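You operate a simulated robot arm through the tools that you are given. There is no shell and no other tool.

You run a simulated robot arm. Do the job below in one go: nothing can be reset, and whatever is moved stays where it is left.

JOB
Flush the blue loop till its meter runs clear, then close it again.
Fine: watch the meter; its knob ends on Off, fill and drain levers shut; other knobs, dials and hose stay. Where these are worked on the way, their far stop is far enough and under half their travel is too little: drain lever.
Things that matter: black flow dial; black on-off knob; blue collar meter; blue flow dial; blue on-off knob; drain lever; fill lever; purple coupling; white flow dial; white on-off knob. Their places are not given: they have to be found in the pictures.

The check looks at the end state, three seconds after you hand in, the way a careful person would. Anything else that was tipped, shoved, dropped, spilled or broken makes it a failure.

ROBOT AND FRAMES
A 7-joint arm with a two-finger gripper, fixed in place. Base frame: the origin is on the floor under the middle of its stand, x ahead of it, y to its left, z up. Units: cm, degrees, N and s.
With the tool pointing down near the work surface it reaches from about 10 to 68 cm from the base axis. Its first joint turns from -66.0 to 66.0 degrees. Payload 2.45 kg.
Tool frame: the origin (TCP) lies between the finger pads and is the grasp point; the fingertips stand 2.6 cm ahead of it; z points along the fingers, y is the line along which they close. The gripper opens to 9.6 cm; its body begins 6.9 cm behind the TCP.
Orientation is told as [roll, pitch, yaw] about the base's x, y, z axes, in that order, counted from this pose: with the fingers straight down and closing along the base's y, the tool's x points along the base's -x, its y along +y and its z along -z.

CONTROLS
- The arm moves only by the tool servo_tool. Its argument "increments" is a list of rows, each an object of numbers (a shift or turn left out is 0, a gripper value left out holds the last): "tx", "ty", "tz": the shift along the tool's x, y, z in units of 40 mm (1.0 is 40 mm); "ax", "ay", "az": the turn, a rotation vector about the tool's x, y, z in units of 6 degrees (1.0 is 6 degrees); "claw": the opening, from 0 (shut) to 1 (fully open). In form: [{"tx": .., "ty": .., "tz": .., "ax": .., "ay": .., "az": .., "claw": ..}, ...]. A call has 1 to 20 rows; each row shifts and turns the commanded pose from where the row before left it, along the tool's axes as they then stand. A call with a number of a shift or a turn outside -1 to 1 is refused whole. A row lasts 0.2 s, in which the tool goes at most 5 cm and 8.6 degrees; a call with a longer step from one row to the next is refused whole, and so is a gripper value outside its range. A pose out of reach is approached as far as the arm can. The call stops where the force on the tool passes 70 N (or 10 N more than at its start, if that is more) or the arm is blocked; 0.2 s more then pass. The fingers move at their own pace (about 5 cm/s each) and stop on an object; they squeeze with about 24 N. The grip force told is the motor's: it shows also when the fingers shut on nothing. Time passes only in rows, and 0.2 s behind the last, so rows that do not move let the fingers close. It gives the time, the measured TCP pose, the force on the tool (base axes), the opening and the grip force at its end, in the units of the frame above (readings bear some noise), with the torque about the TCP (base axes, N m) and any sound that the robot's microphone picked up, and new pictures: "show" is both (left out), scene, wrist or none.
- Cameras (640 x 400 px; columns grow to the right, rows downward): "scene" is fixed at [16.77, -39.21, 142.37]; the picture's right is [0.77, -0.64, 0.00], its down [-0.38, -0.46, -0.80] and it looks along [0.52, 0.62, -0.59] (base axes); focal length 337 px, centre (320, 200). "wrist" rides on the gripper at [8.2, 0.3, -9.8] in the tool frame; the picture's right is [-0.04, 1.00, 0.00], its down [-0.73, -0.03, -0.68] and it looks along [-0.68, -0.03, 0.73] (tool axes); focal length 256 px, centre (320, 200).
- point_at(camera, pixels): for up to 12 pixels [column, row] of the newest picture of that camera ("zoom" is the newest enlarged one), the place [x, y, z] in the base frame of the surface seen there, good to about 0.2 cm. No time passes.
- close_up(camera, box): a new picture of the part [left, top, right, bottom] of that camera's present view, enlarged. No time passes.
- sign_off(): hands the job in; it is judged then, once.

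Unless the task says otherwise, let go and move clear before handing in.

The tools are called after ">>>" as name(argument=value, ...) on one line, values as JSON. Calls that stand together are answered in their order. servo_tool: Moves the arm, as the interface text tells. Its arguments: {"type":"object","properties":{"increments":{"type":"array","items":{"type":"object","properties":{"tx":{"type":"number"},"ty":{"type":"number"},"tz":{"type":"number"},"ax":{"type":"number"},"ay":{"type":"number"},"az":{"type":"number"},"claw":{"type":"number"}}}},"show":{"type":"string","enum":["both","scene","wrist","none"]}},"required":["increments"]} The other tools are called the same way: point_at (camera, pixels) gives the place of the surface under pixels of a picture; close_up (camera, box) takes an enlarged picture of a part of a camera's view; sign_off () hands the job in.

At the start:

```text
time: 0.0
tcp_pos: [33.66, -2.64, 114.18]
ee_rot: [0.0, -0.1, 0.1]
ft_force: [0.5, -0.5, 0.4]
torque: [-0.01, 0.01, 0.0]
width: 9.61
finger_force: 0.0
```

scene: 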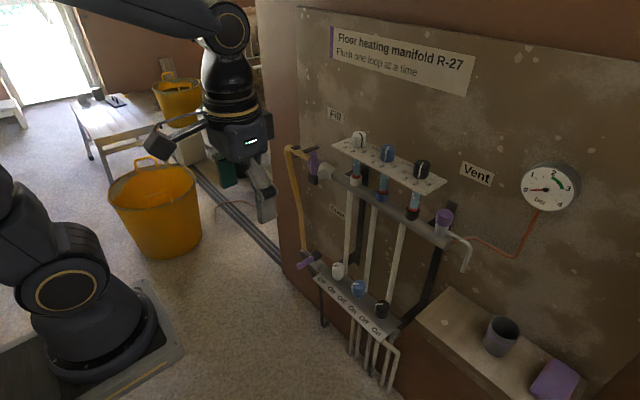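
wrist: 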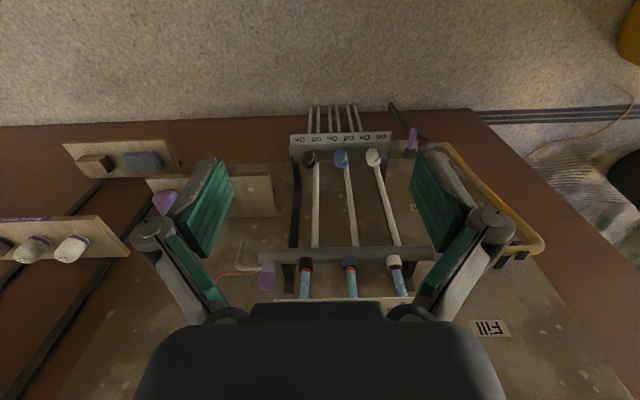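

The scene shows a manifold board with knobs around (355-425, 140-175) on top, and on-off knobs at (338-382, 270-310). I will take enlarged views before moving.

>>> close_up(camera="scene", box=[280, 110, 480, 235])

>>> close_up(camera="scene", box=[280, 230, 440, 330])

>>> close_up(camera="wrist", box=[220, 90, 460, 240])

>>> close_up(camera="wrist", box=[200, 200, 520, 400])

```text
3.20 times, centred on (380, 172) of scene
```

zoom: 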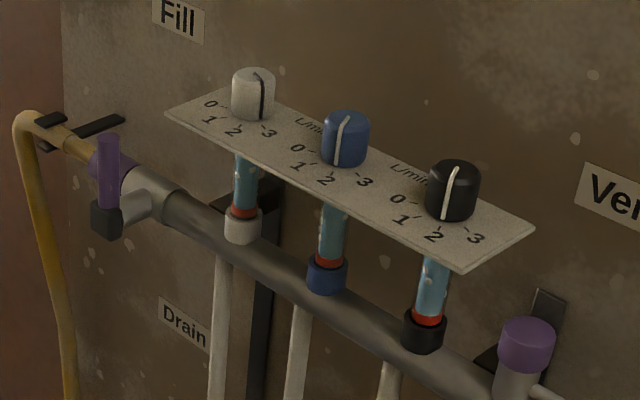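

```text
4.00 times, centred on (360, 280) of scene
```

zoom: 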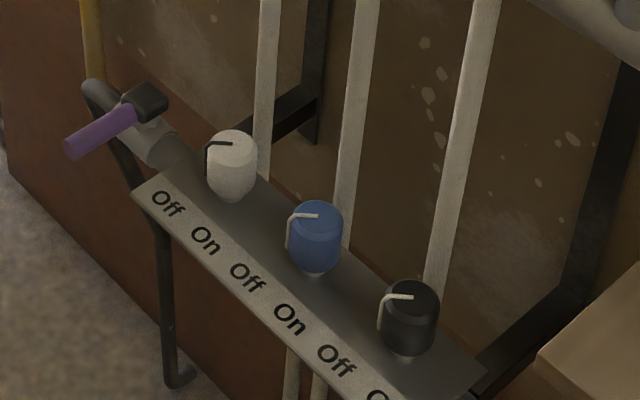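

```text
2.67 times, centred on (340, 165) of wrist
```

zoom: 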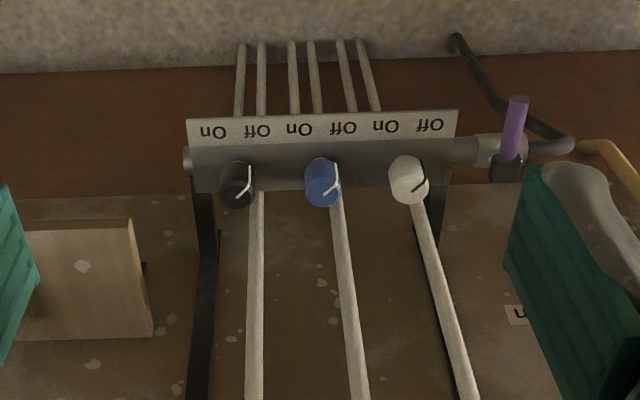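

```text
2.00 times, centred on (360, 300) of wrist
```

zoom: 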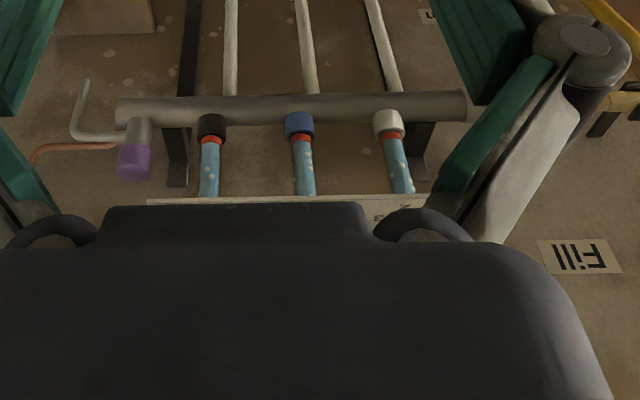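

The zooms show a fill lever (purple, near scene (313,160)), a drain lever (purple, scene (308,260)), three dials and three on-off knobs all pointing at Off. I'll measure their places.

>>> point_at(camera="scene", pixels=[[313, 155], [313, 178], [300, 266], [316, 257], [337, 268], [358, 286], [381, 306], [359, 133], [388, 150], [421, 166], [383, 195], [443, 215]])

>>> point_at(camera="scene", pixels=[[326, 172], [340, 178], [430, 232], [320, 268], [336, 290], [375, 330], [330, 210], [400, 70], [310, 50], [490, 350], [548, 188], [300, 160]])

>>> close_up(camera="scene", box=[280, 135, 350, 190])

>>> close_up(camera="scene", box=[420, 140, 600, 255])

```text
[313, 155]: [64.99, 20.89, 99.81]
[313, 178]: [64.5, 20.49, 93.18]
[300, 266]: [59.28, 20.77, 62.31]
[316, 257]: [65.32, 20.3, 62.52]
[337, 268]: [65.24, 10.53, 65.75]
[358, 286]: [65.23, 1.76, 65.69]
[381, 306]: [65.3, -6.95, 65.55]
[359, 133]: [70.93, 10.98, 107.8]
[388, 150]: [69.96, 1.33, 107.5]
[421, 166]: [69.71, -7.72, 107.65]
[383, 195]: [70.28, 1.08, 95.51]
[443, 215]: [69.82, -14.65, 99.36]
```

```text
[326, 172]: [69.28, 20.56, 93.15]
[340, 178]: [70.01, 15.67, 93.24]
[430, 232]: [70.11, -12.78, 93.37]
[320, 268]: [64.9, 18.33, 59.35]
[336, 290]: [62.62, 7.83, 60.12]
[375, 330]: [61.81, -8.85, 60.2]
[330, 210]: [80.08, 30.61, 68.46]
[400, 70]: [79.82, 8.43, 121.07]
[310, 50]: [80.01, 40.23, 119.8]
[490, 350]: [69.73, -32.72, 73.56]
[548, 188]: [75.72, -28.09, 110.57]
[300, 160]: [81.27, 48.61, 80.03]
```

```text
7.27 times, centred on (315, 162) of scene
```

zoom: 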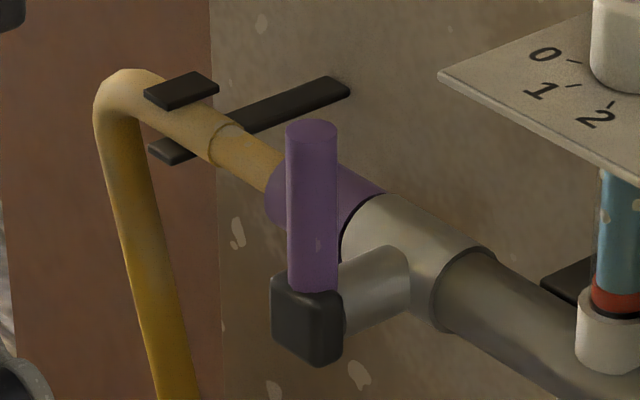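

```text
3.48 times, centred on (510, 198) of scene
```

zoom: 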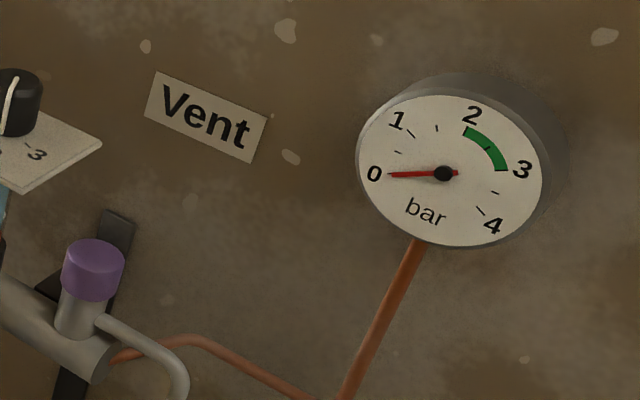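

All three on-off knobs have their pointers towards Off, and the gauge needle is at 0. Next I'll check the pipes behind the knobs, the labels and the sizes of the knobs and levers.

>>> close_up(camera="scene", box=[330, 255, 410, 305])

>>> close_up(camera="scene", box=[285, 235, 349, 275])

>>> point_at(camera="scene", pixels=[[342, 299], [352, 310], [352, 290], [365, 290], [359, 298], [366, 270], [368, 255], [345, 270], [321, 282], [331, 292], [350, 300], [362, 305]])

>>> close_up(camera="scene", box=[365, 150, 405, 215])

```text
8.00 times, centred on (370, 280) of scene
```

zoom: 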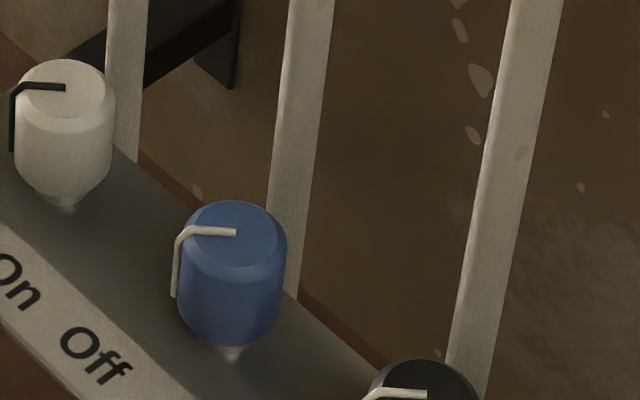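

```text
10.00 times, centred on (317, 255) of scene
```

zoom: 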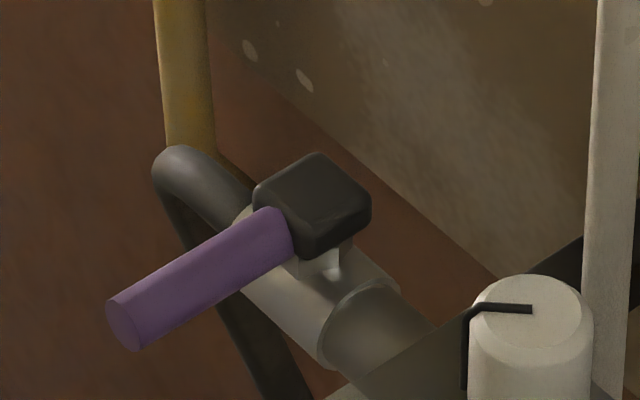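

```text
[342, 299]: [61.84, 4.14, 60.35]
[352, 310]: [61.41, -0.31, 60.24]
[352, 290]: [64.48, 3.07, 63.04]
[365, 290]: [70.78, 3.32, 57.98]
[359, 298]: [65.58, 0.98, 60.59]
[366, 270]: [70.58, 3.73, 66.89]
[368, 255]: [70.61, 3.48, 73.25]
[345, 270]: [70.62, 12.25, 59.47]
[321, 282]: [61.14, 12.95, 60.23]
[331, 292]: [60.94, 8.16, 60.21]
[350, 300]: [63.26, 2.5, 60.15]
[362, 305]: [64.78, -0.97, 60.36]
```

```text
6.15 times, centred on (385, 182) of scene
```

zoom: 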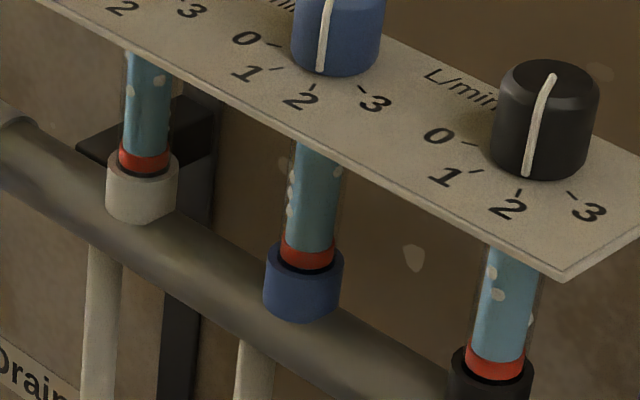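

The blue knob is about 4 cm wide with its pointer towards Off, the meter tubes are full of bubbles, and the drain lever sticks out towards the robot from a hub near (65, 20, 62). I'll lower the tool in free space in front of the drain lever, then tilt the fingers forward to see it.

>>> servo_tool(increments=[{"tx": -0.26, "ty": 0.5, "tz": 0.9, "claw": 0.4}, {"tx": -0.26, "ty": 0.5, "tz": 0.9}, {"tx": -0.26, "ty": 0.5, "tz": 0.9}, {"tx": -0.26, "ty": 0.5, "tz": 0.9}, {"tx": -0.26, "ty": 0.5, "tz": 0.9}, {"tx": -0.26, "ty": 0.5, "tz": 0.9}, {"tx": -0.26, "ty": 0.5, "tz": 0.9}, {"tx": -0.26, "ty": 0.5, "tz": 0.9}, {"tx": -0.26, "ty": 0.5, "tz": 0.9}, {"tx": -0.26, "ty": 0.5, "tz": 0.9}])

>>> point_at(camera="scene", pixels=[[360, 284], [339, 266], [384, 304]])

```text
time: 2.2
tcp_pos: [43.85, 17.99, 77.91]
ee_rot: [0.1, 0.0, 0.0]
ft_force: [-0.3, 0.1, 0.3]
torque: [-0.01, 0.0, -0.03]
width: 3.85
finger_force: 0.1
```

scene: 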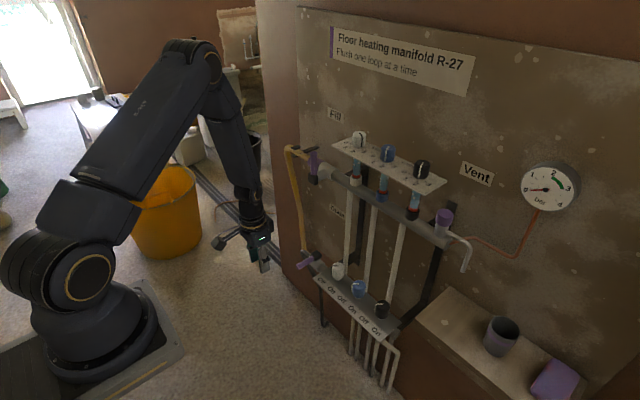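
wrist: 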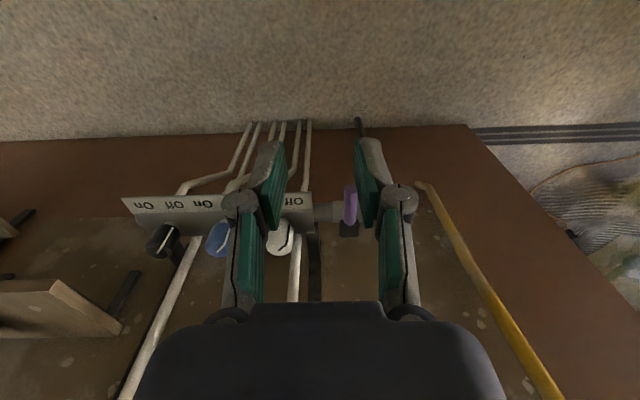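

```text
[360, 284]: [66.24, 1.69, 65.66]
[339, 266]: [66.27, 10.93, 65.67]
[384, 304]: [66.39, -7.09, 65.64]
```

The arm reached (44, 18, 78) and the drain lever is visible in the wrist view at (350, 205). I'll tilt the fingers forward about 45°.

>>> servo_tool(increments=[{"ay": -1}, {"ay": -1}, {"ay": -1}, {"ay": -1}, {"ay": -1}, {"ay": -1}, {"ay": -1}, {"ay": -0.5}])

```text
time: 4.0
tcp_pos: [44.11, 17.27, 78.06]
ee_rot: [-0.1, -45.2, 0.0]
ft_force: [0.1, 0.0, -0.4]
torque: [0.02, 0.02, -0.02]
width: 3.85
finger_force: 0.1
```

scene: 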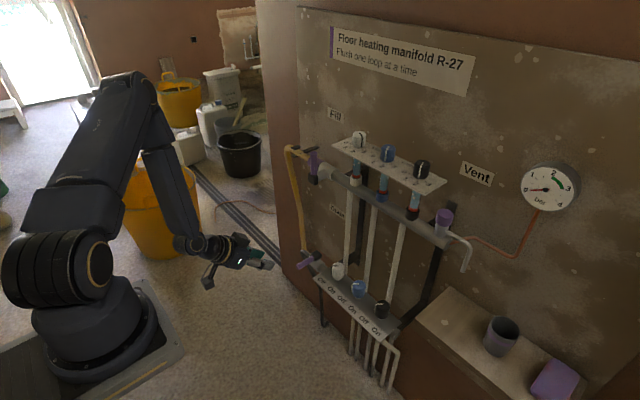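
wrist: 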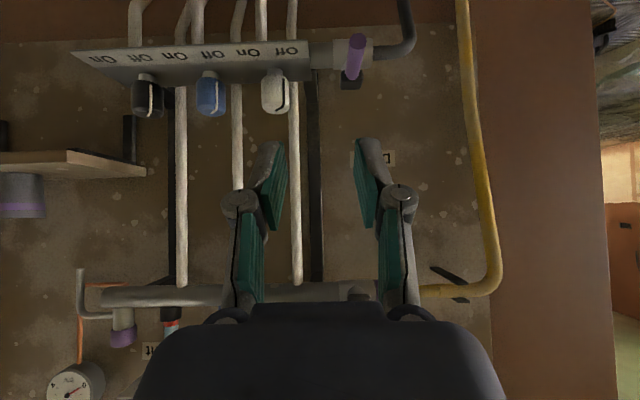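

The wrist view now shows the drain lever at (352, 60) with its hub, and the black outlet pipe at (405, 25). I'll enlarge it and measure.

>>> close_up(camera="wrist", box=[250, 10, 430, 122])

>>> point_at(camera="wrist", pixels=[[358, 40], [353, 65], [350, 80], [325, 55], [385, 52], [405, 30], [310, 65], [305, 48], [275, 90], [212, 92], [268, 200], [365, 200]])

>>> close_up(camera="scene", box=[285, 235, 349, 275])

```text
3.56 times, centred on (340, 66) of wrist
```

zoom: 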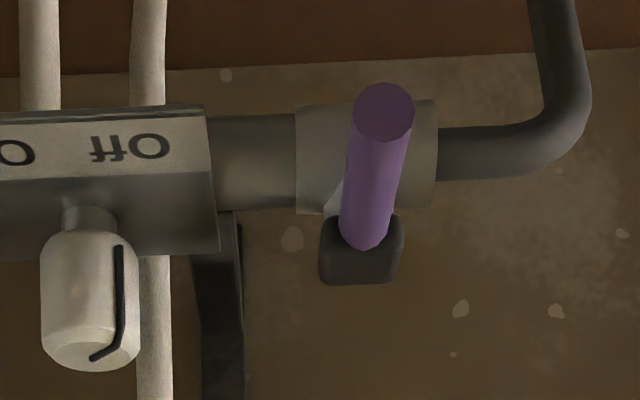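

```text
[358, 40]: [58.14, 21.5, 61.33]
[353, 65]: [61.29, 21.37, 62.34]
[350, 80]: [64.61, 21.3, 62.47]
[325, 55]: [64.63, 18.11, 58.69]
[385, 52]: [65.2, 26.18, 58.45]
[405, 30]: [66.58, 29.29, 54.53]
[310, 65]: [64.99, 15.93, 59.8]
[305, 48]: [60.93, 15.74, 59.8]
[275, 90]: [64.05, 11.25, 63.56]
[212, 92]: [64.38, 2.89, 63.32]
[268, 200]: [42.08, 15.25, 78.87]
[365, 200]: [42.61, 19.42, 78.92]
```

```text
10.00 times, centred on (317, 255) of scene
```

zoom: 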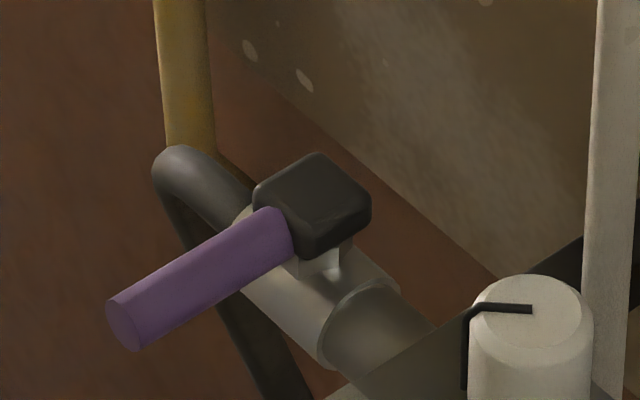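

The drain handle lies along −x from the hub at about (66, 21.3, 61.5) to its tip near x = 57.5, and the plate ends at y ≈ 15.8. I'll advance along the tool axis with jaws slightly open, to just short of straddling the handle.

>>> servo_tool(increments=[{"tz": 0.96, "ty": 0.25}, {"tz": 0.96, "ty": 0.25}, {"tz": 0.96, "ty": 0.25}, {"tz": 0.96, "ty": 0.25}])

>>> close_up(camera="wrist", box=[220, 60, 440, 200])

```text
time: 5.0
tcp_pos: [55.3, 21.58, 67.22]
ee_rot: [0.0, -45.0, -0.1]
ft_force: [-0.3, 0.0, -0.4]
torque: [0.02, 0.02, 0.01]
width: 3.84
finger_force: 0.0
```

scene: 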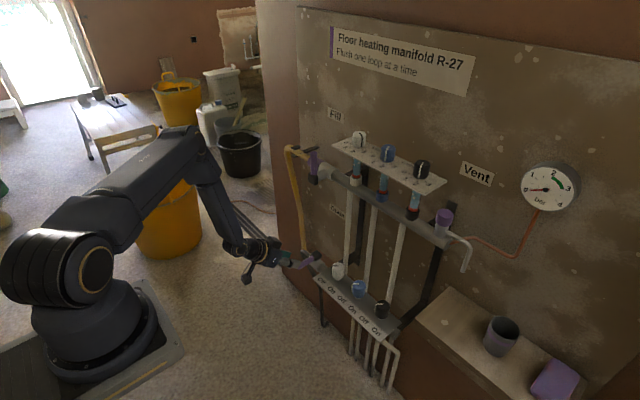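
wrist: 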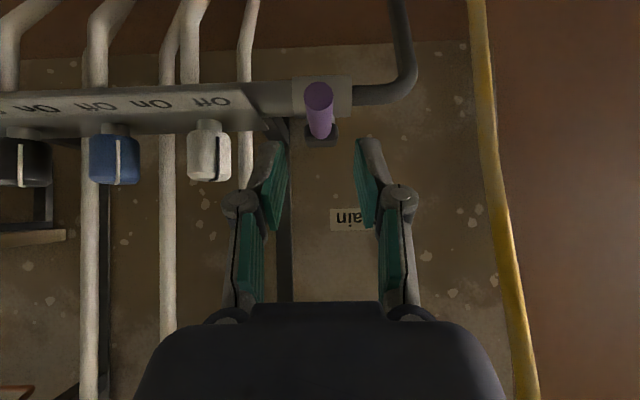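

```text
2.86 times, centred on (330, 130) of wrist
```

zoom: 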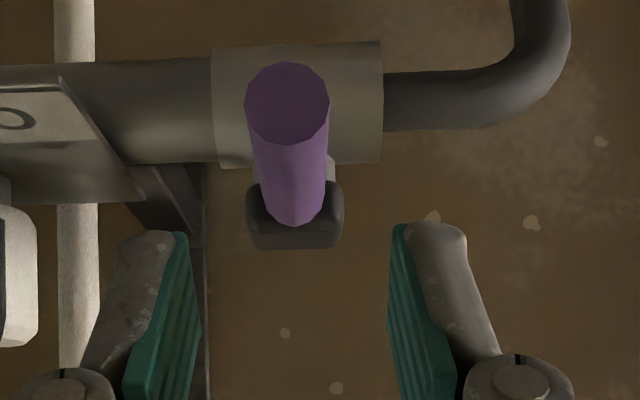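

The handle (wrist (318, 110)) is centred between the jaws. I'll advance 8 cm so that the jaws straddle it.

>>> servo_tool(increments=[{"tz": 0.5}, {"tz": 0.5}, {"tz": 0.5}, {"tz": 0.5}])

>>> close_up(camera="wrist", box=[220, 60, 440, 200])

>>> close_up(camera="scene", box=[250, 220, 378, 300])

```text
time: 6.0
tcp_pos: [60.81, 21.42, 61.56]
ee_rot: [0.2, -45.0, 0.0]
ft_force: [0.5, -0.1, 0.7]
torque: [0.02, -0.02, 0.02]
width: 3.85
finger_force: 0.0
```

scene: 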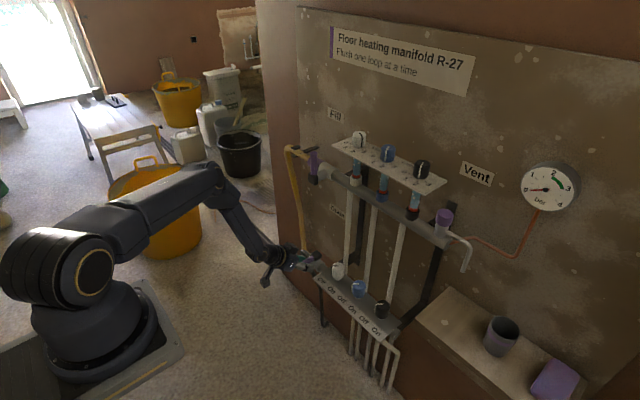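
wrist: 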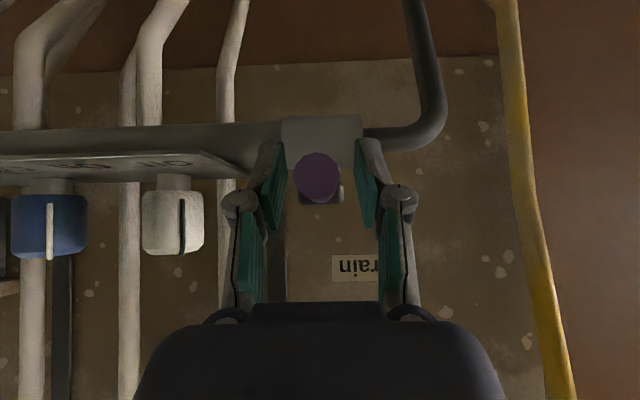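

```text
2.86 times, centred on (330, 130) of wrist
```

zoom: 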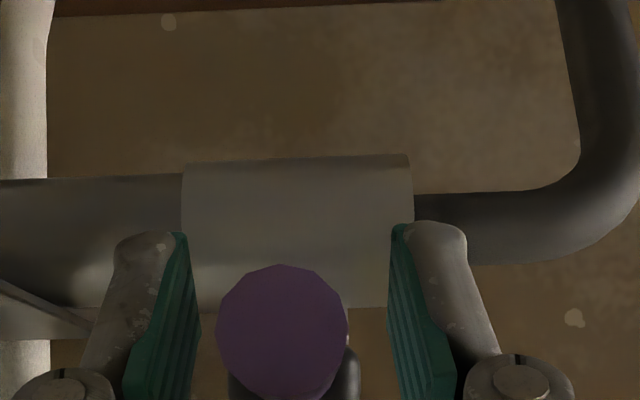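

```text
5.00 times, centred on (314, 260) of scene
```

zoom: 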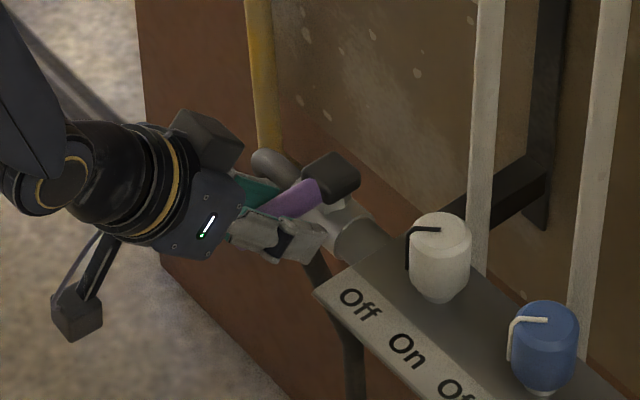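

The handle sits between the jaws with no force. I'll narrow the jaws a little and push towards +y in small steps to see whether the lever opens that way.

>>> servo_tool(increments=[{"claw": 0.26}, {"claw": 0.26}, {"ty": 0.1}, {"ty": 0.1}, {"ty": 0.1}, {"ty": 0.1}])

>>> close_up(camera="scene", box=[250, 220, 378, 300])

```text
time: 7.4
tcp_pos: [60.62, 22.83, 61.45]
ee_rot: [0.0, -44.8, -0.2]
ft_force: [-1.7, -12.9, -0.1]
torque: [0.06, 0.46, -0.77]
width: 2.72
finger_force: 23.3
```

scene: 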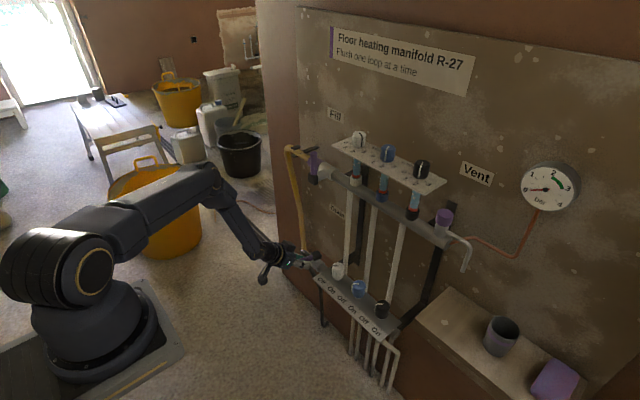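
wrist: 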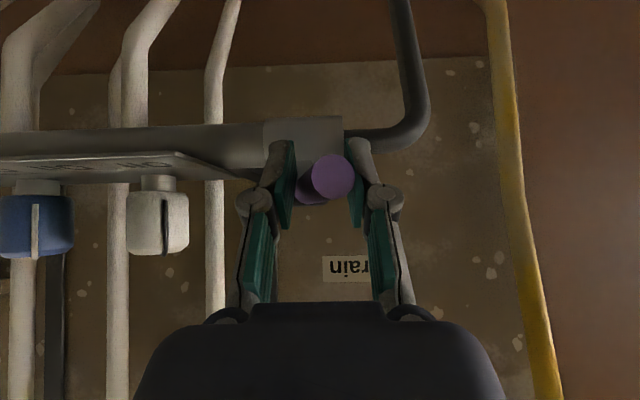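

```text
5.00 times, centred on (314, 260) of scene
```

zoom: 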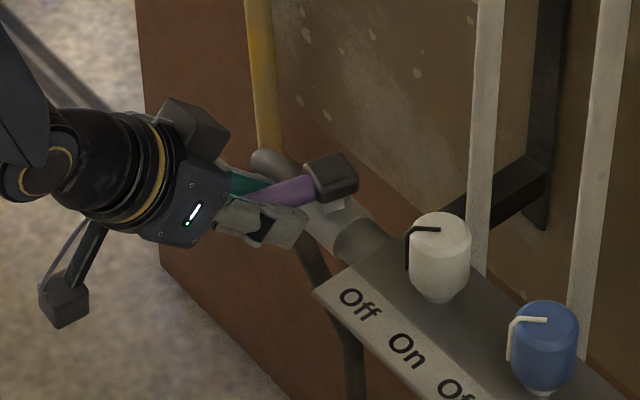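

The lever moved towards +y (about 15°) with roughly 13 N of resistance, so that is its opening direction. I'll loosen the jaws a touch, align the tool with the lever and follow the arc to about 45°.

>>> servo_tool(increments=[{"claw": 0.31}, {"ax": 0.59, "az": 0.59}, {"ax": 0.59, "az": 0.59}, {"ax": 0.59, "az": 0.59}, {"ty": 0.146, "tz": 0.006, "tx": -0.006, "ax": 0.707, "az": 0.707}, {"ty": 0.146, "tz": 0.006, "tx": -0.006, "ax": 0.707, "az": 0.707}, {"ty": 0.146, "tz": 0.006, "tx": -0.006, "ax": 0.707, "az": 0.707}, {"ty": 0.146, "tz": 0.006, "tx": -0.006, "ax": 0.707, "az": 0.707}, {"ty": 0.146, "tz": 0.006, "tx": -0.006, "ax": 0.707, "az": 0.707}])

>>> close_up(camera="scene", box=[250, 220, 378, 300])

```text
time: 9.4
tcp_pos: [61.37, 24.72, 61.84]
ee_rot: [0.0, -45.0, -36.0]
ft_force: [-0.5, -0.1, 0.6]
torque: [-0.02, -0.01, 0.0]
width: 3.02
finger_force: 0.1
out of reach, approached as far as the arm can: row 8, 9
```

scene: 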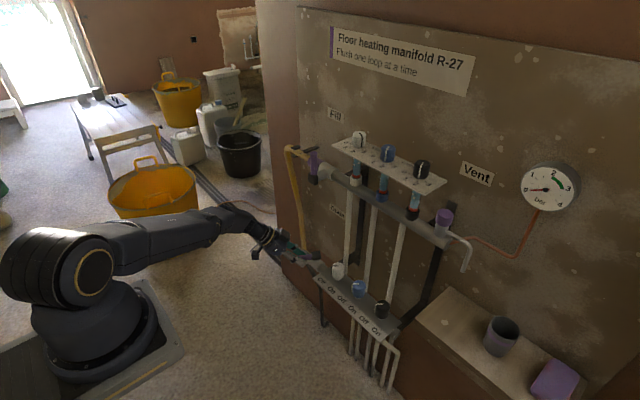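
wrist: 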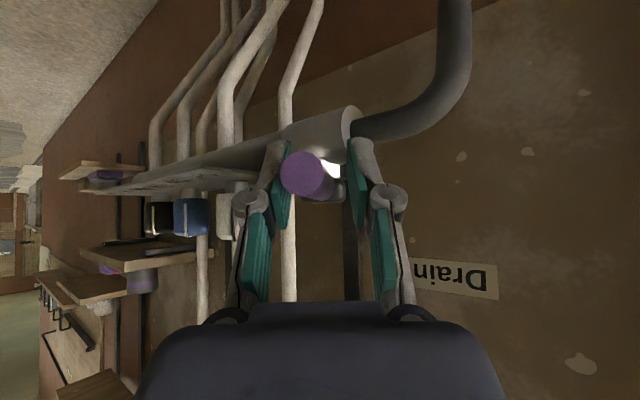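

```text
5.00 times, centred on (314, 260) of scene
```

zoom: 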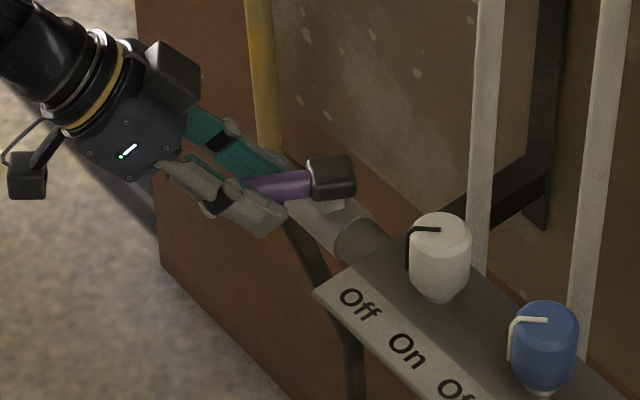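

The lever is now at roughly 36°, and the tool's yaw stopped at −36° because the arm is at its reach limit. I'll open the jaws and turn back 9° to see where the commanded pose stands.

>>> servo_tool(increments=[{"claw": 0.5}, {"ax": -0.53, "az": -0.53}, {"ax": -0.53, "az": -0.53}], show="wrist")

```text
time: 10.2
tcp_pos: [61.35, 24.76, 61.65]
ee_rot: [0.1, -45.0, -27.0]
ft_force: [0.0, 0.5, 0.1]
torque: [-0.01, -0.03, 0.01]
width: 4.81
finger_force: 0.1
```

wrist: 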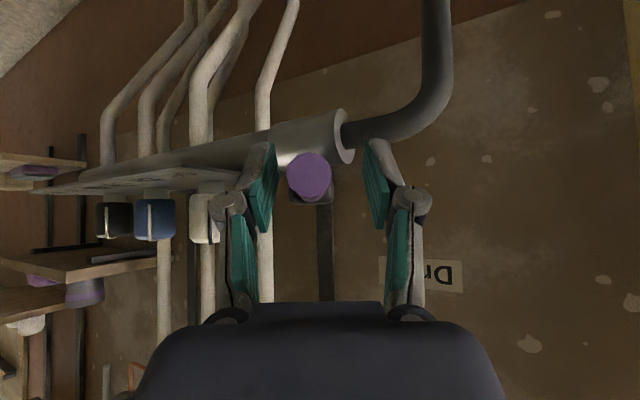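

The tool really is at (61.35, 24.76) with the yaw back at −27°, so unreachable steps are simply clipped. I'll open wider, return to yaw 0 and push the handle on with the right-hand finger's front edge along the arc.

>>> servo_tool(increments=[{"claw": 0.7}, {"claw": 0.7}, {"ax": -0.636, "az": -0.636}, {"ax": -0.636, "az": -0.636}, {"ax": -0.636, "az": -0.636}, {"ax": -0.636, "az": -0.636}, {"ax": -0.636, "az": -0.636}, {"tz": -0.086, "tx": 0.086, "ty": 0.234}, {"tz": -0.086, "tx": 0.086, "ty": 0.234}, {"tz": 0.0725, "tx": -0.0725, "ty": 0.1775}, {"tz": 0.0725, "tx": -0.0725, "ty": 0.111}, {"tz": 0.0725, "tx": -0.0725, "ty": 0.111}])

>>> close_up(camera="scene", box=[250, 220, 378, 300])

```text
time: 12.8
tcp_pos: [61.81, 28.19, 61.55]
ee_rot: [0.0, -45.0, 0.0]
ft_force: [-1.2, -1.6, -0.1]
torque: [0.0, 0.04, -0.05]
width: 6.78
finger_force: 0.6
```

scene: 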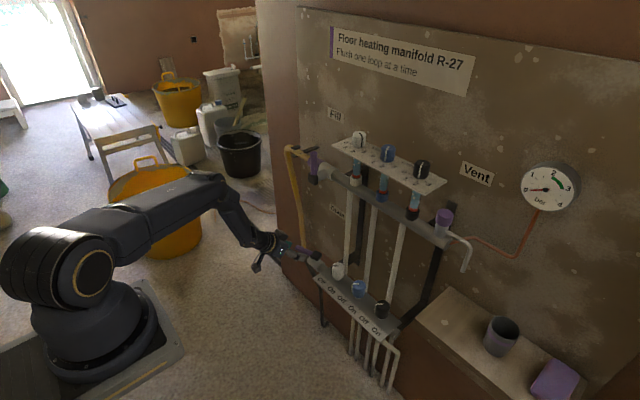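
wrist: 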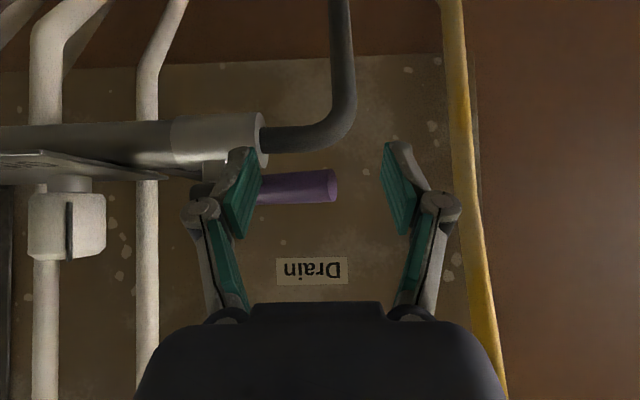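

```text
5.00 times, centred on (314, 260) of scene
```

zoom: 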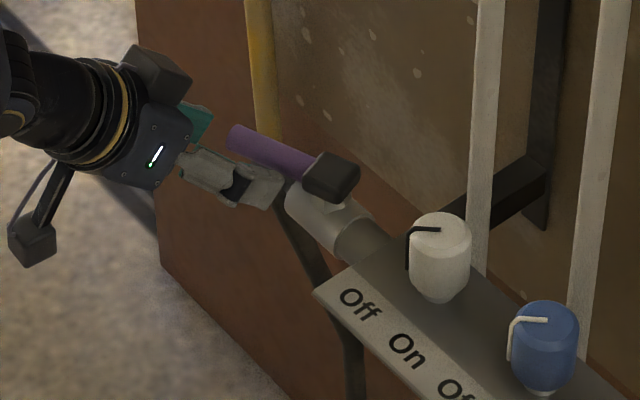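

The lever is now nearly parallel to the pipe (wrist (265–338, 188)). I'll push the last bit towards +x until the far stop is felt.

>>> servo_tool(increments=[{"tz": 0.09, "tx": -0.09, "ty": 0.08}, {"tz": 0.09, "tx": -0.09, "ty": 0.08}, {"tz": 0.08, "tx": -0.08, "ty": 0.04}, {"tz": 0.08, "tx": -0.08, "ty": 0.04}])

>>> close_up(camera="scene", box=[250, 220, 378, 300])

```text
time: 13.8
tcp_pos: [63.39, 29.06, 61.1]
ee_rot: [0.2, -44.4, -0.2]
ft_force: [-21.8, 0.0, -7.9]
torque: [0.24, 0.25, -0.88]
width: 7.09
finger_force: 2.5
```

scene: 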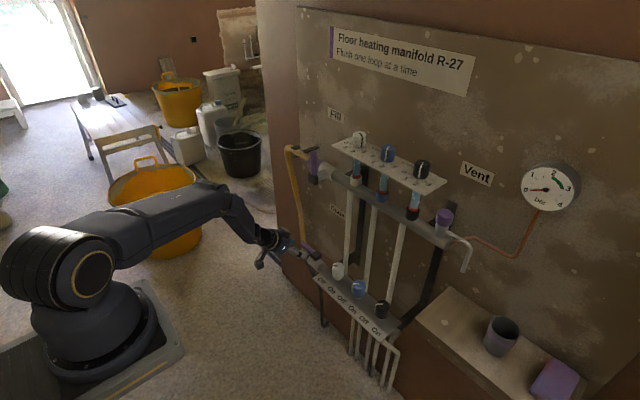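
wrist: 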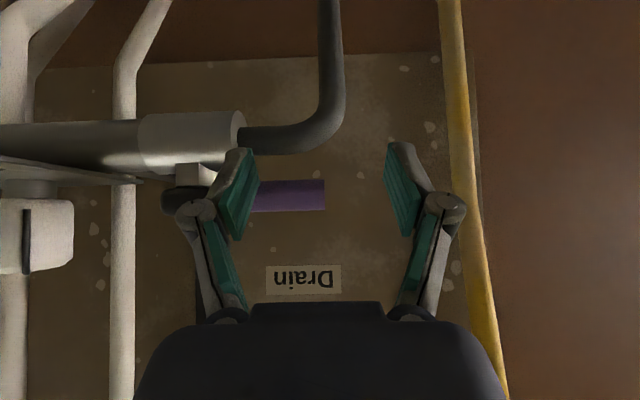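

```text
5.00 times, centred on (314, 260) of scene
```

zoom: 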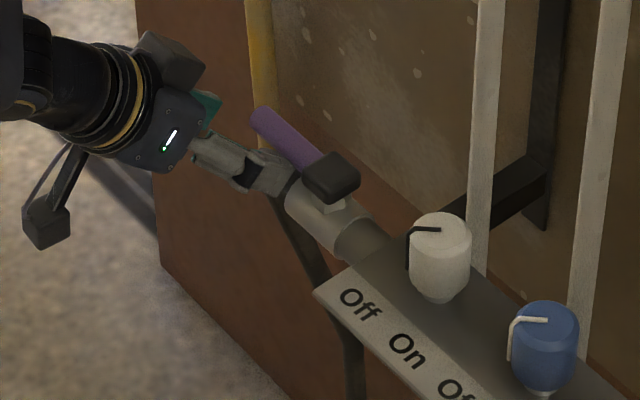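

The lever is at its far stop (about 22 N of back-force, handle parallel to the pipe). I'll back off, shift across to the blue knob, and turn the tool to yaw −38° above and in front of it.

>>> servo_tool(increments=[{"tx": 0.1, "tz": -0.3}, {"tz": -0.9}, {"tz": -1.0}, {"tz": -0.3, "claw": 0.52}, {"ty": -0.98}, {"ty": -0.98}, {"ty": -0.98}, {"ty": -0.98}, {"ty": -0.98}, {"ty": -0.98}])

```text
time: 16.0
tcp_pos: [56.42, 5.29, 68.27]
ee_rot: [0.2, -45.1, -0.1]
ft_force: [-0.4, -0.6, -0.5]
torque: [-0.03, 0.02, 0.01]
width: 5.01
finger_force: 0.0
```

scene: 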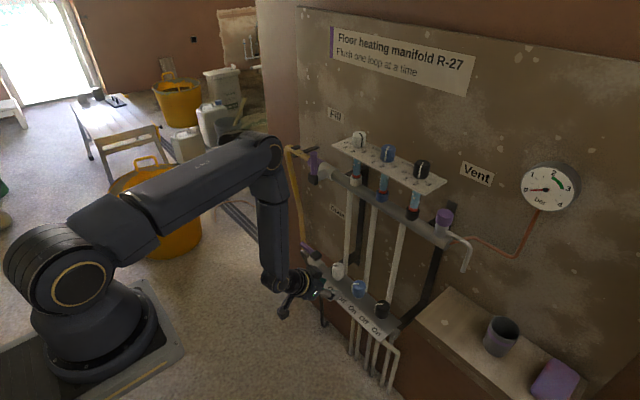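
wrist: 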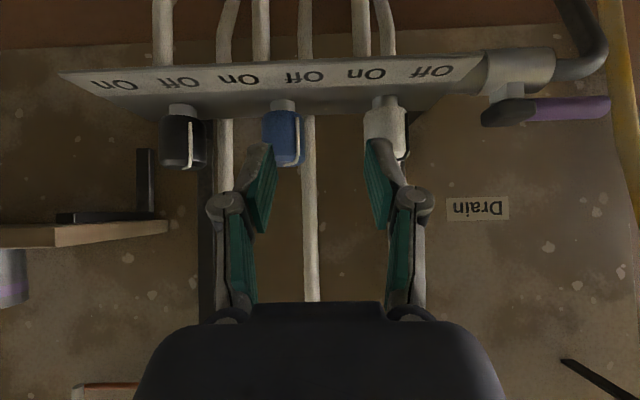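

The drain handle lies along the pipe (wrist (570, 108)), and the blue knob is at wrist (283, 130). I'll measure the knob's faces to fix its axis.

>>> close_up(camera="wrist", box=[230, 50, 350, 180])

>>> point_at(camera="wrist", pixels=[[283, 120], [283, 112], [265, 115], [302, 115], [283, 103], [283, 140], [310, 190], [182, 140], [385, 120], [305, 75], [241, 77]])

>>> close_up(camera="scene", box=[300, 240, 412, 310])

```text
3.08 times, centred on (290, 115) of wrist
```

zoom: 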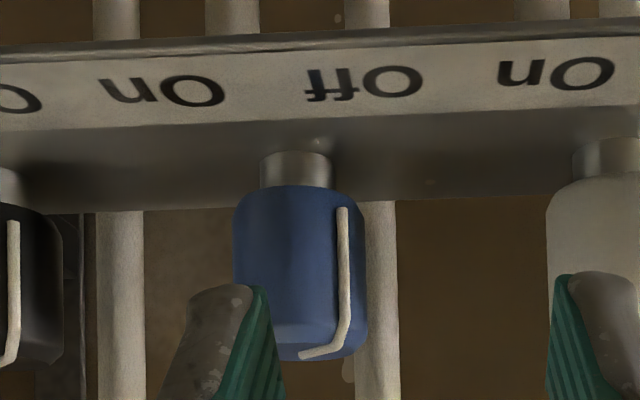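

```text
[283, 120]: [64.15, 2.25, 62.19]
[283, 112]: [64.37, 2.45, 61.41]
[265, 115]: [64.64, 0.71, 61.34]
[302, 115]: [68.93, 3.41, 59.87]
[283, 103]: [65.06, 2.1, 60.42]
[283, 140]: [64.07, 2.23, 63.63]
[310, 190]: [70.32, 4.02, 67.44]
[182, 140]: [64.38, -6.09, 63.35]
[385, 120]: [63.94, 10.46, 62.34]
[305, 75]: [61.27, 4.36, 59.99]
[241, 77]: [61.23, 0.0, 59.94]
```

```text
5.71 times, centred on (356, 275) of scene
```

zoom: 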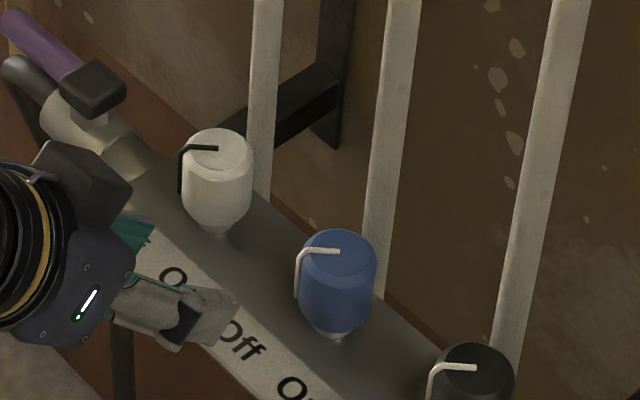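

The blue knob's axis is at about (66.1, 2.15), spanning z 61–65.7, with its pointer about 42° to the Off side. I'll go to a pre-grasp above and in front of it at yaw −38°.

>>> servo_tool(increments=[{"tx": -0.54, "tz": 0.37, "ty": 0.05}, {"tx": -0.54, "tz": 0.37, "ty": 0.05}, {"ax": 0.64, "az": 0.64}, {"ax": 0.64, "az": 0.64}, {"ax": 0.64, "az": 0.64}, {"ax": 0.64, "az": 0.64}, {"ax": 0.64, "az": 0.64}, {"ax": 0.64, "az": 0.64}, {"ax": 0.64, "az": 0.64}])

>>> close_up(camera="wrist", box=[200, 60, 440, 210])

>>> close_up(camera="scene", box=[300, 240, 412, 310])

```text
time: 18.0
tcp_pos: [61.44, 6.02, 69.37]
ee_rot: [0.2, -44.9, -38.1]
ft_force: [-0.7, -0.4, -0.2]
torque: [0.0, 0.01, -0.02]
width: 4.96
finger_force: 0.0
```

scene: 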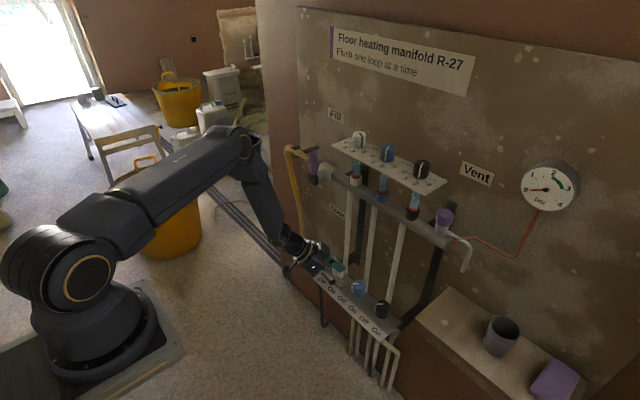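
wrist: 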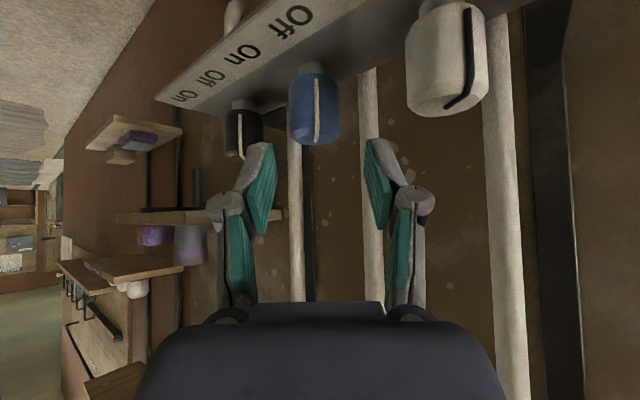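

```text
2.67 times, centred on (320, 135) of wrist
```

zoom: 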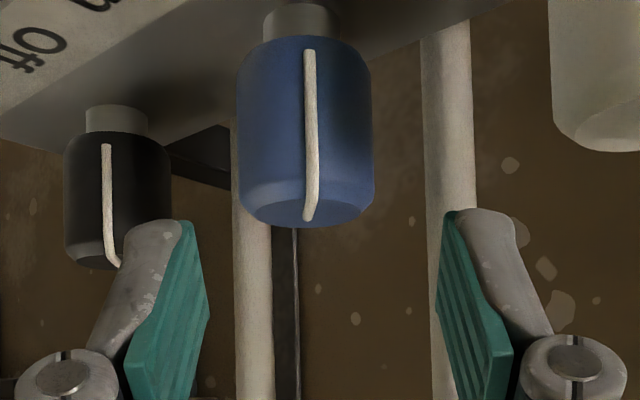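

```text
5.71 times, centred on (356, 275) of scene
```

zoom: 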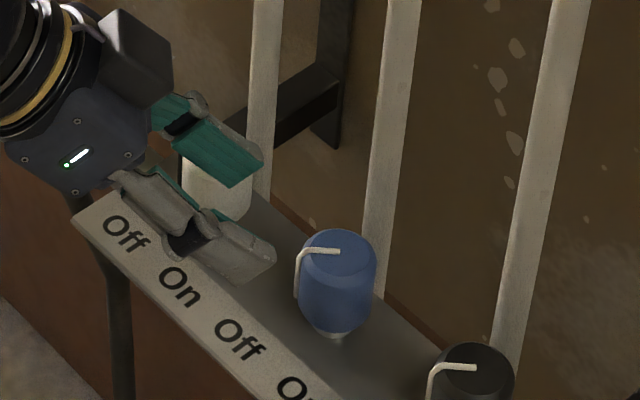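

The blue knob is almost centred between the jaws (its pointer faces the camera at (315, 110)), about 0.4 cm to the left. I'll correct that and advance 7 cm.

>>> servo_tool(increments=[{"ty": -0.09}, {"tz": 0.35}, {"tz": 0.35}, {"tz": 0.35}, {"tz": 0.35}, {"tz": 0.35}])

>>> close_up(camera="wrist", box=[200, 60, 440, 210])

>>> close_up(camera="scene", box=[300, 240, 412, 310])

```text
time: 19.4
tcp_pos: [65.04, 2.79, 64.53]
ee_rot: [0.0, -45.0, -38.0]
ft_force: [-0.2, -0.1, 0.1]
torque: [-0.04, -0.01, -0.02]
width: 4.99
finger_force: 0.1
```

scene: 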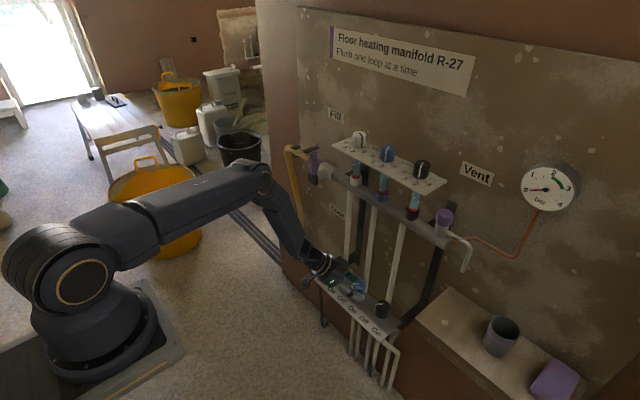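
wrist: 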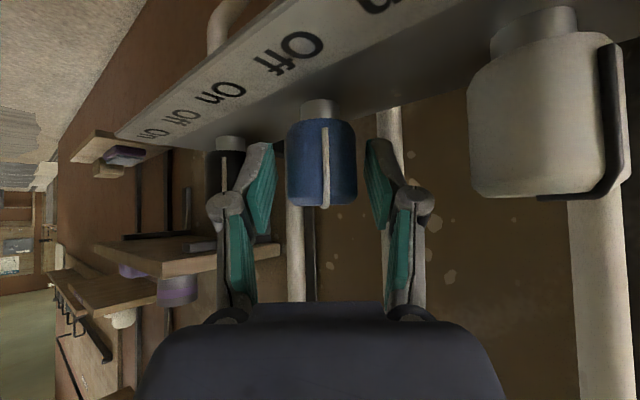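

```text
2.67 times, centred on (320, 135) of wrist
```

zoom: 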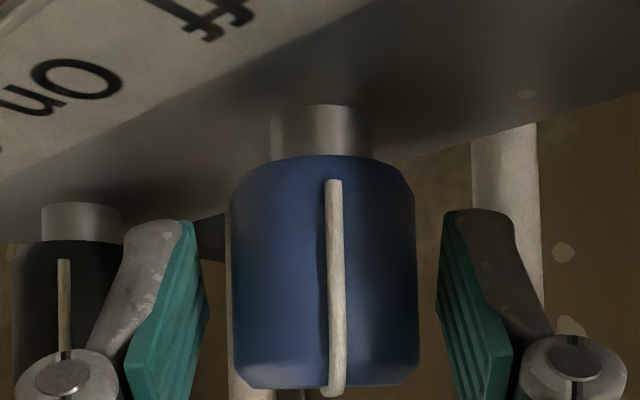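

```text
5.71 times, centred on (356, 275) of scene
```

zoom: 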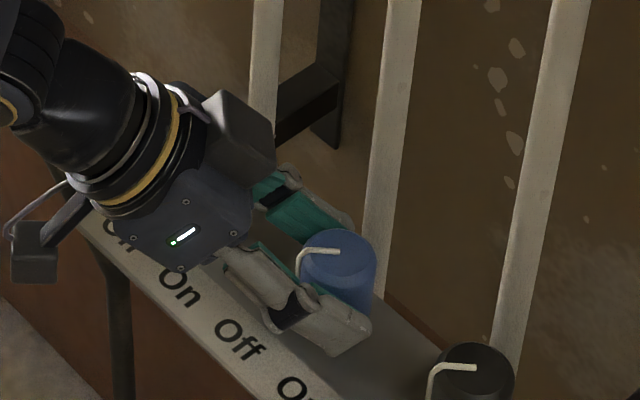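

The knob is centred between the pads. I'll close on it.

>>> servo_tool(increments=[{"claw": 0.0}, {"claw": 0.0}, {"claw": 0.0}], show="wrist")

```text
time: 20.2
tcp_pos: [64.99, 2.7, 64.5]
ee_rot: [0.2, -44.9, -38.1]
ft_force: [8.2, 3.0, -6.5]
torque: [0.25, -0.21, 0.12]
width: 3.72
finger_force: 44.8
```

wrist: 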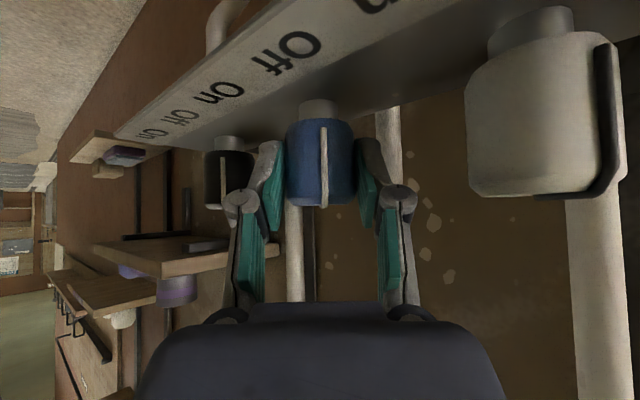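

The grip holds the knob (width 3.72). I'll turn it counter-clockwise (seen from above, towards On) by 30° about its axis and check.

>>> servo_tool(increments=[{"ax": -0.707, "az": -0.707, "ty": -0.029}, {"ax": -0.707, "az": -0.707, "ty": -0.029}, {"ax": -0.707, "az": -0.707, "ty": -0.029}, {"ax": -0.707, "az": -0.707, "ty": -0.029}, {"ax": -0.707, "az": -0.707, "ty": -0.029}])

>>> close_up(camera="scene", box=[300, 240, 412, 310])

```text
time: 21.4
tcp_pos: [64.76, 2.07, 64.61]
ee_rot: [0.1, -44.8, -8.0]
ft_force: [-18.6, 5.0, 15.3]
torque: [0.13, -0.26, 0.04]
width: 3.76
finger_force: 44.8
```

scene: 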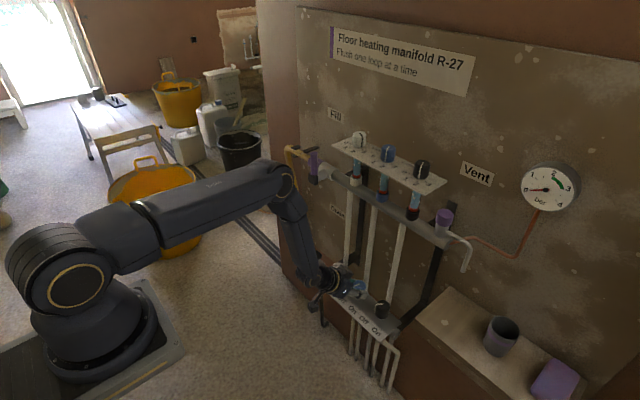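
wrist: 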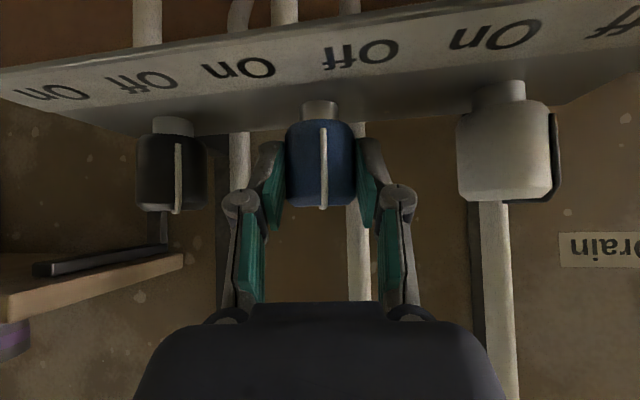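

```text
5.71 times, centred on (356, 275) of scene
```

zoom: 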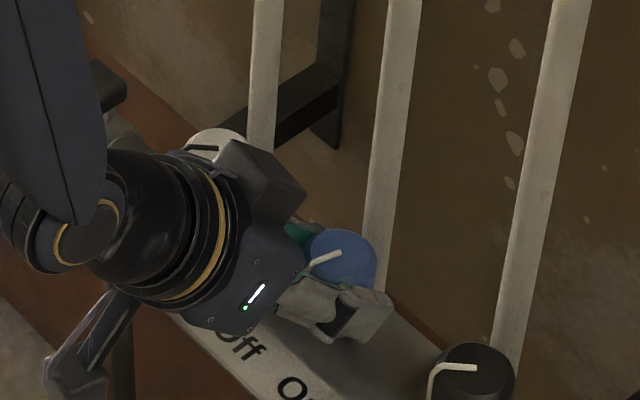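

The pointer turned with the grip (still centred at wrist (323, 165)), with about 24 N along the tool axis. I'll ease back 2–3 mm and continue turning 30°.

>>> servo_tool(increments=[{"tz": -0.06}, {"ax": -0.707, "az": -0.707, "ty": -0.03}, {"ax": -0.707, "az": -0.707, "ty": -0.03}, {"ax": -0.707, "az": -0.707, "ty": -0.03}, {"ax": -0.707, "az": -0.707, "ty": -0.03}, {"ax": -0.707, "az": -0.707, "ty": -0.03}])

>>> close_up(camera="scene", box=[300, 240, 412, 310])

>>> close_up(camera="wrist", box=[200, 60, 440, 210])

```text
time: 22.8
tcp_pos: [64.66, 1.48, 64.47]
ee_rot: [0.1, -44.9, 21.9]
ft_force: [8.7, 0.1, -17.8]
torque: [-0.04, 0.98, -0.06]
width: 3.75
finger_force: 45.1
```

scene: 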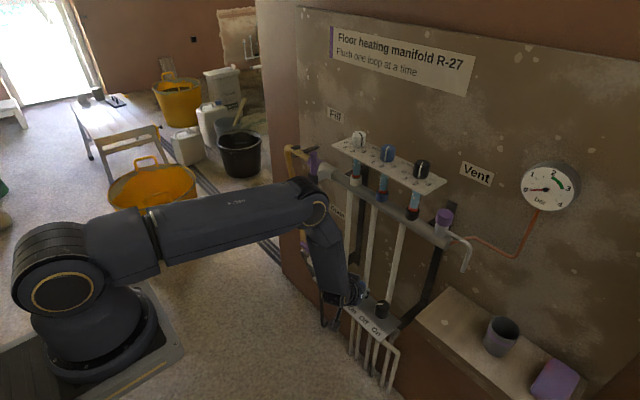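
wrist: 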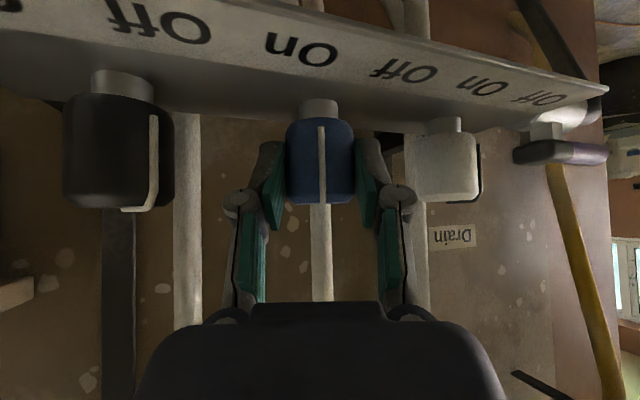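

```text
5.71 times, centred on (356, 275) of scene
```

zoom: 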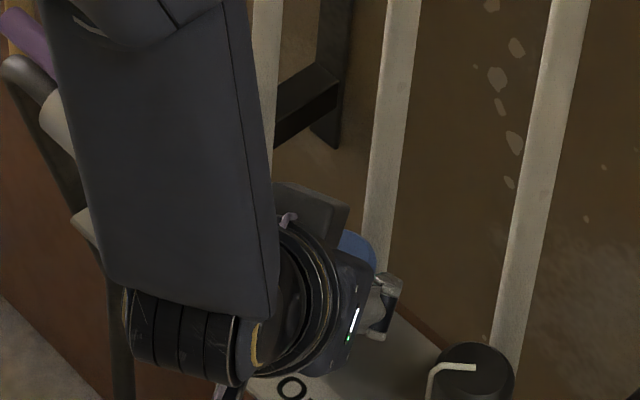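

```text
2.67 times, centred on (320, 135) of wrist
```

zoom: 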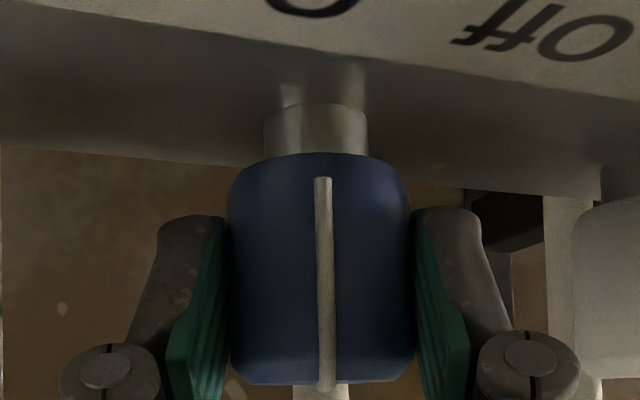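

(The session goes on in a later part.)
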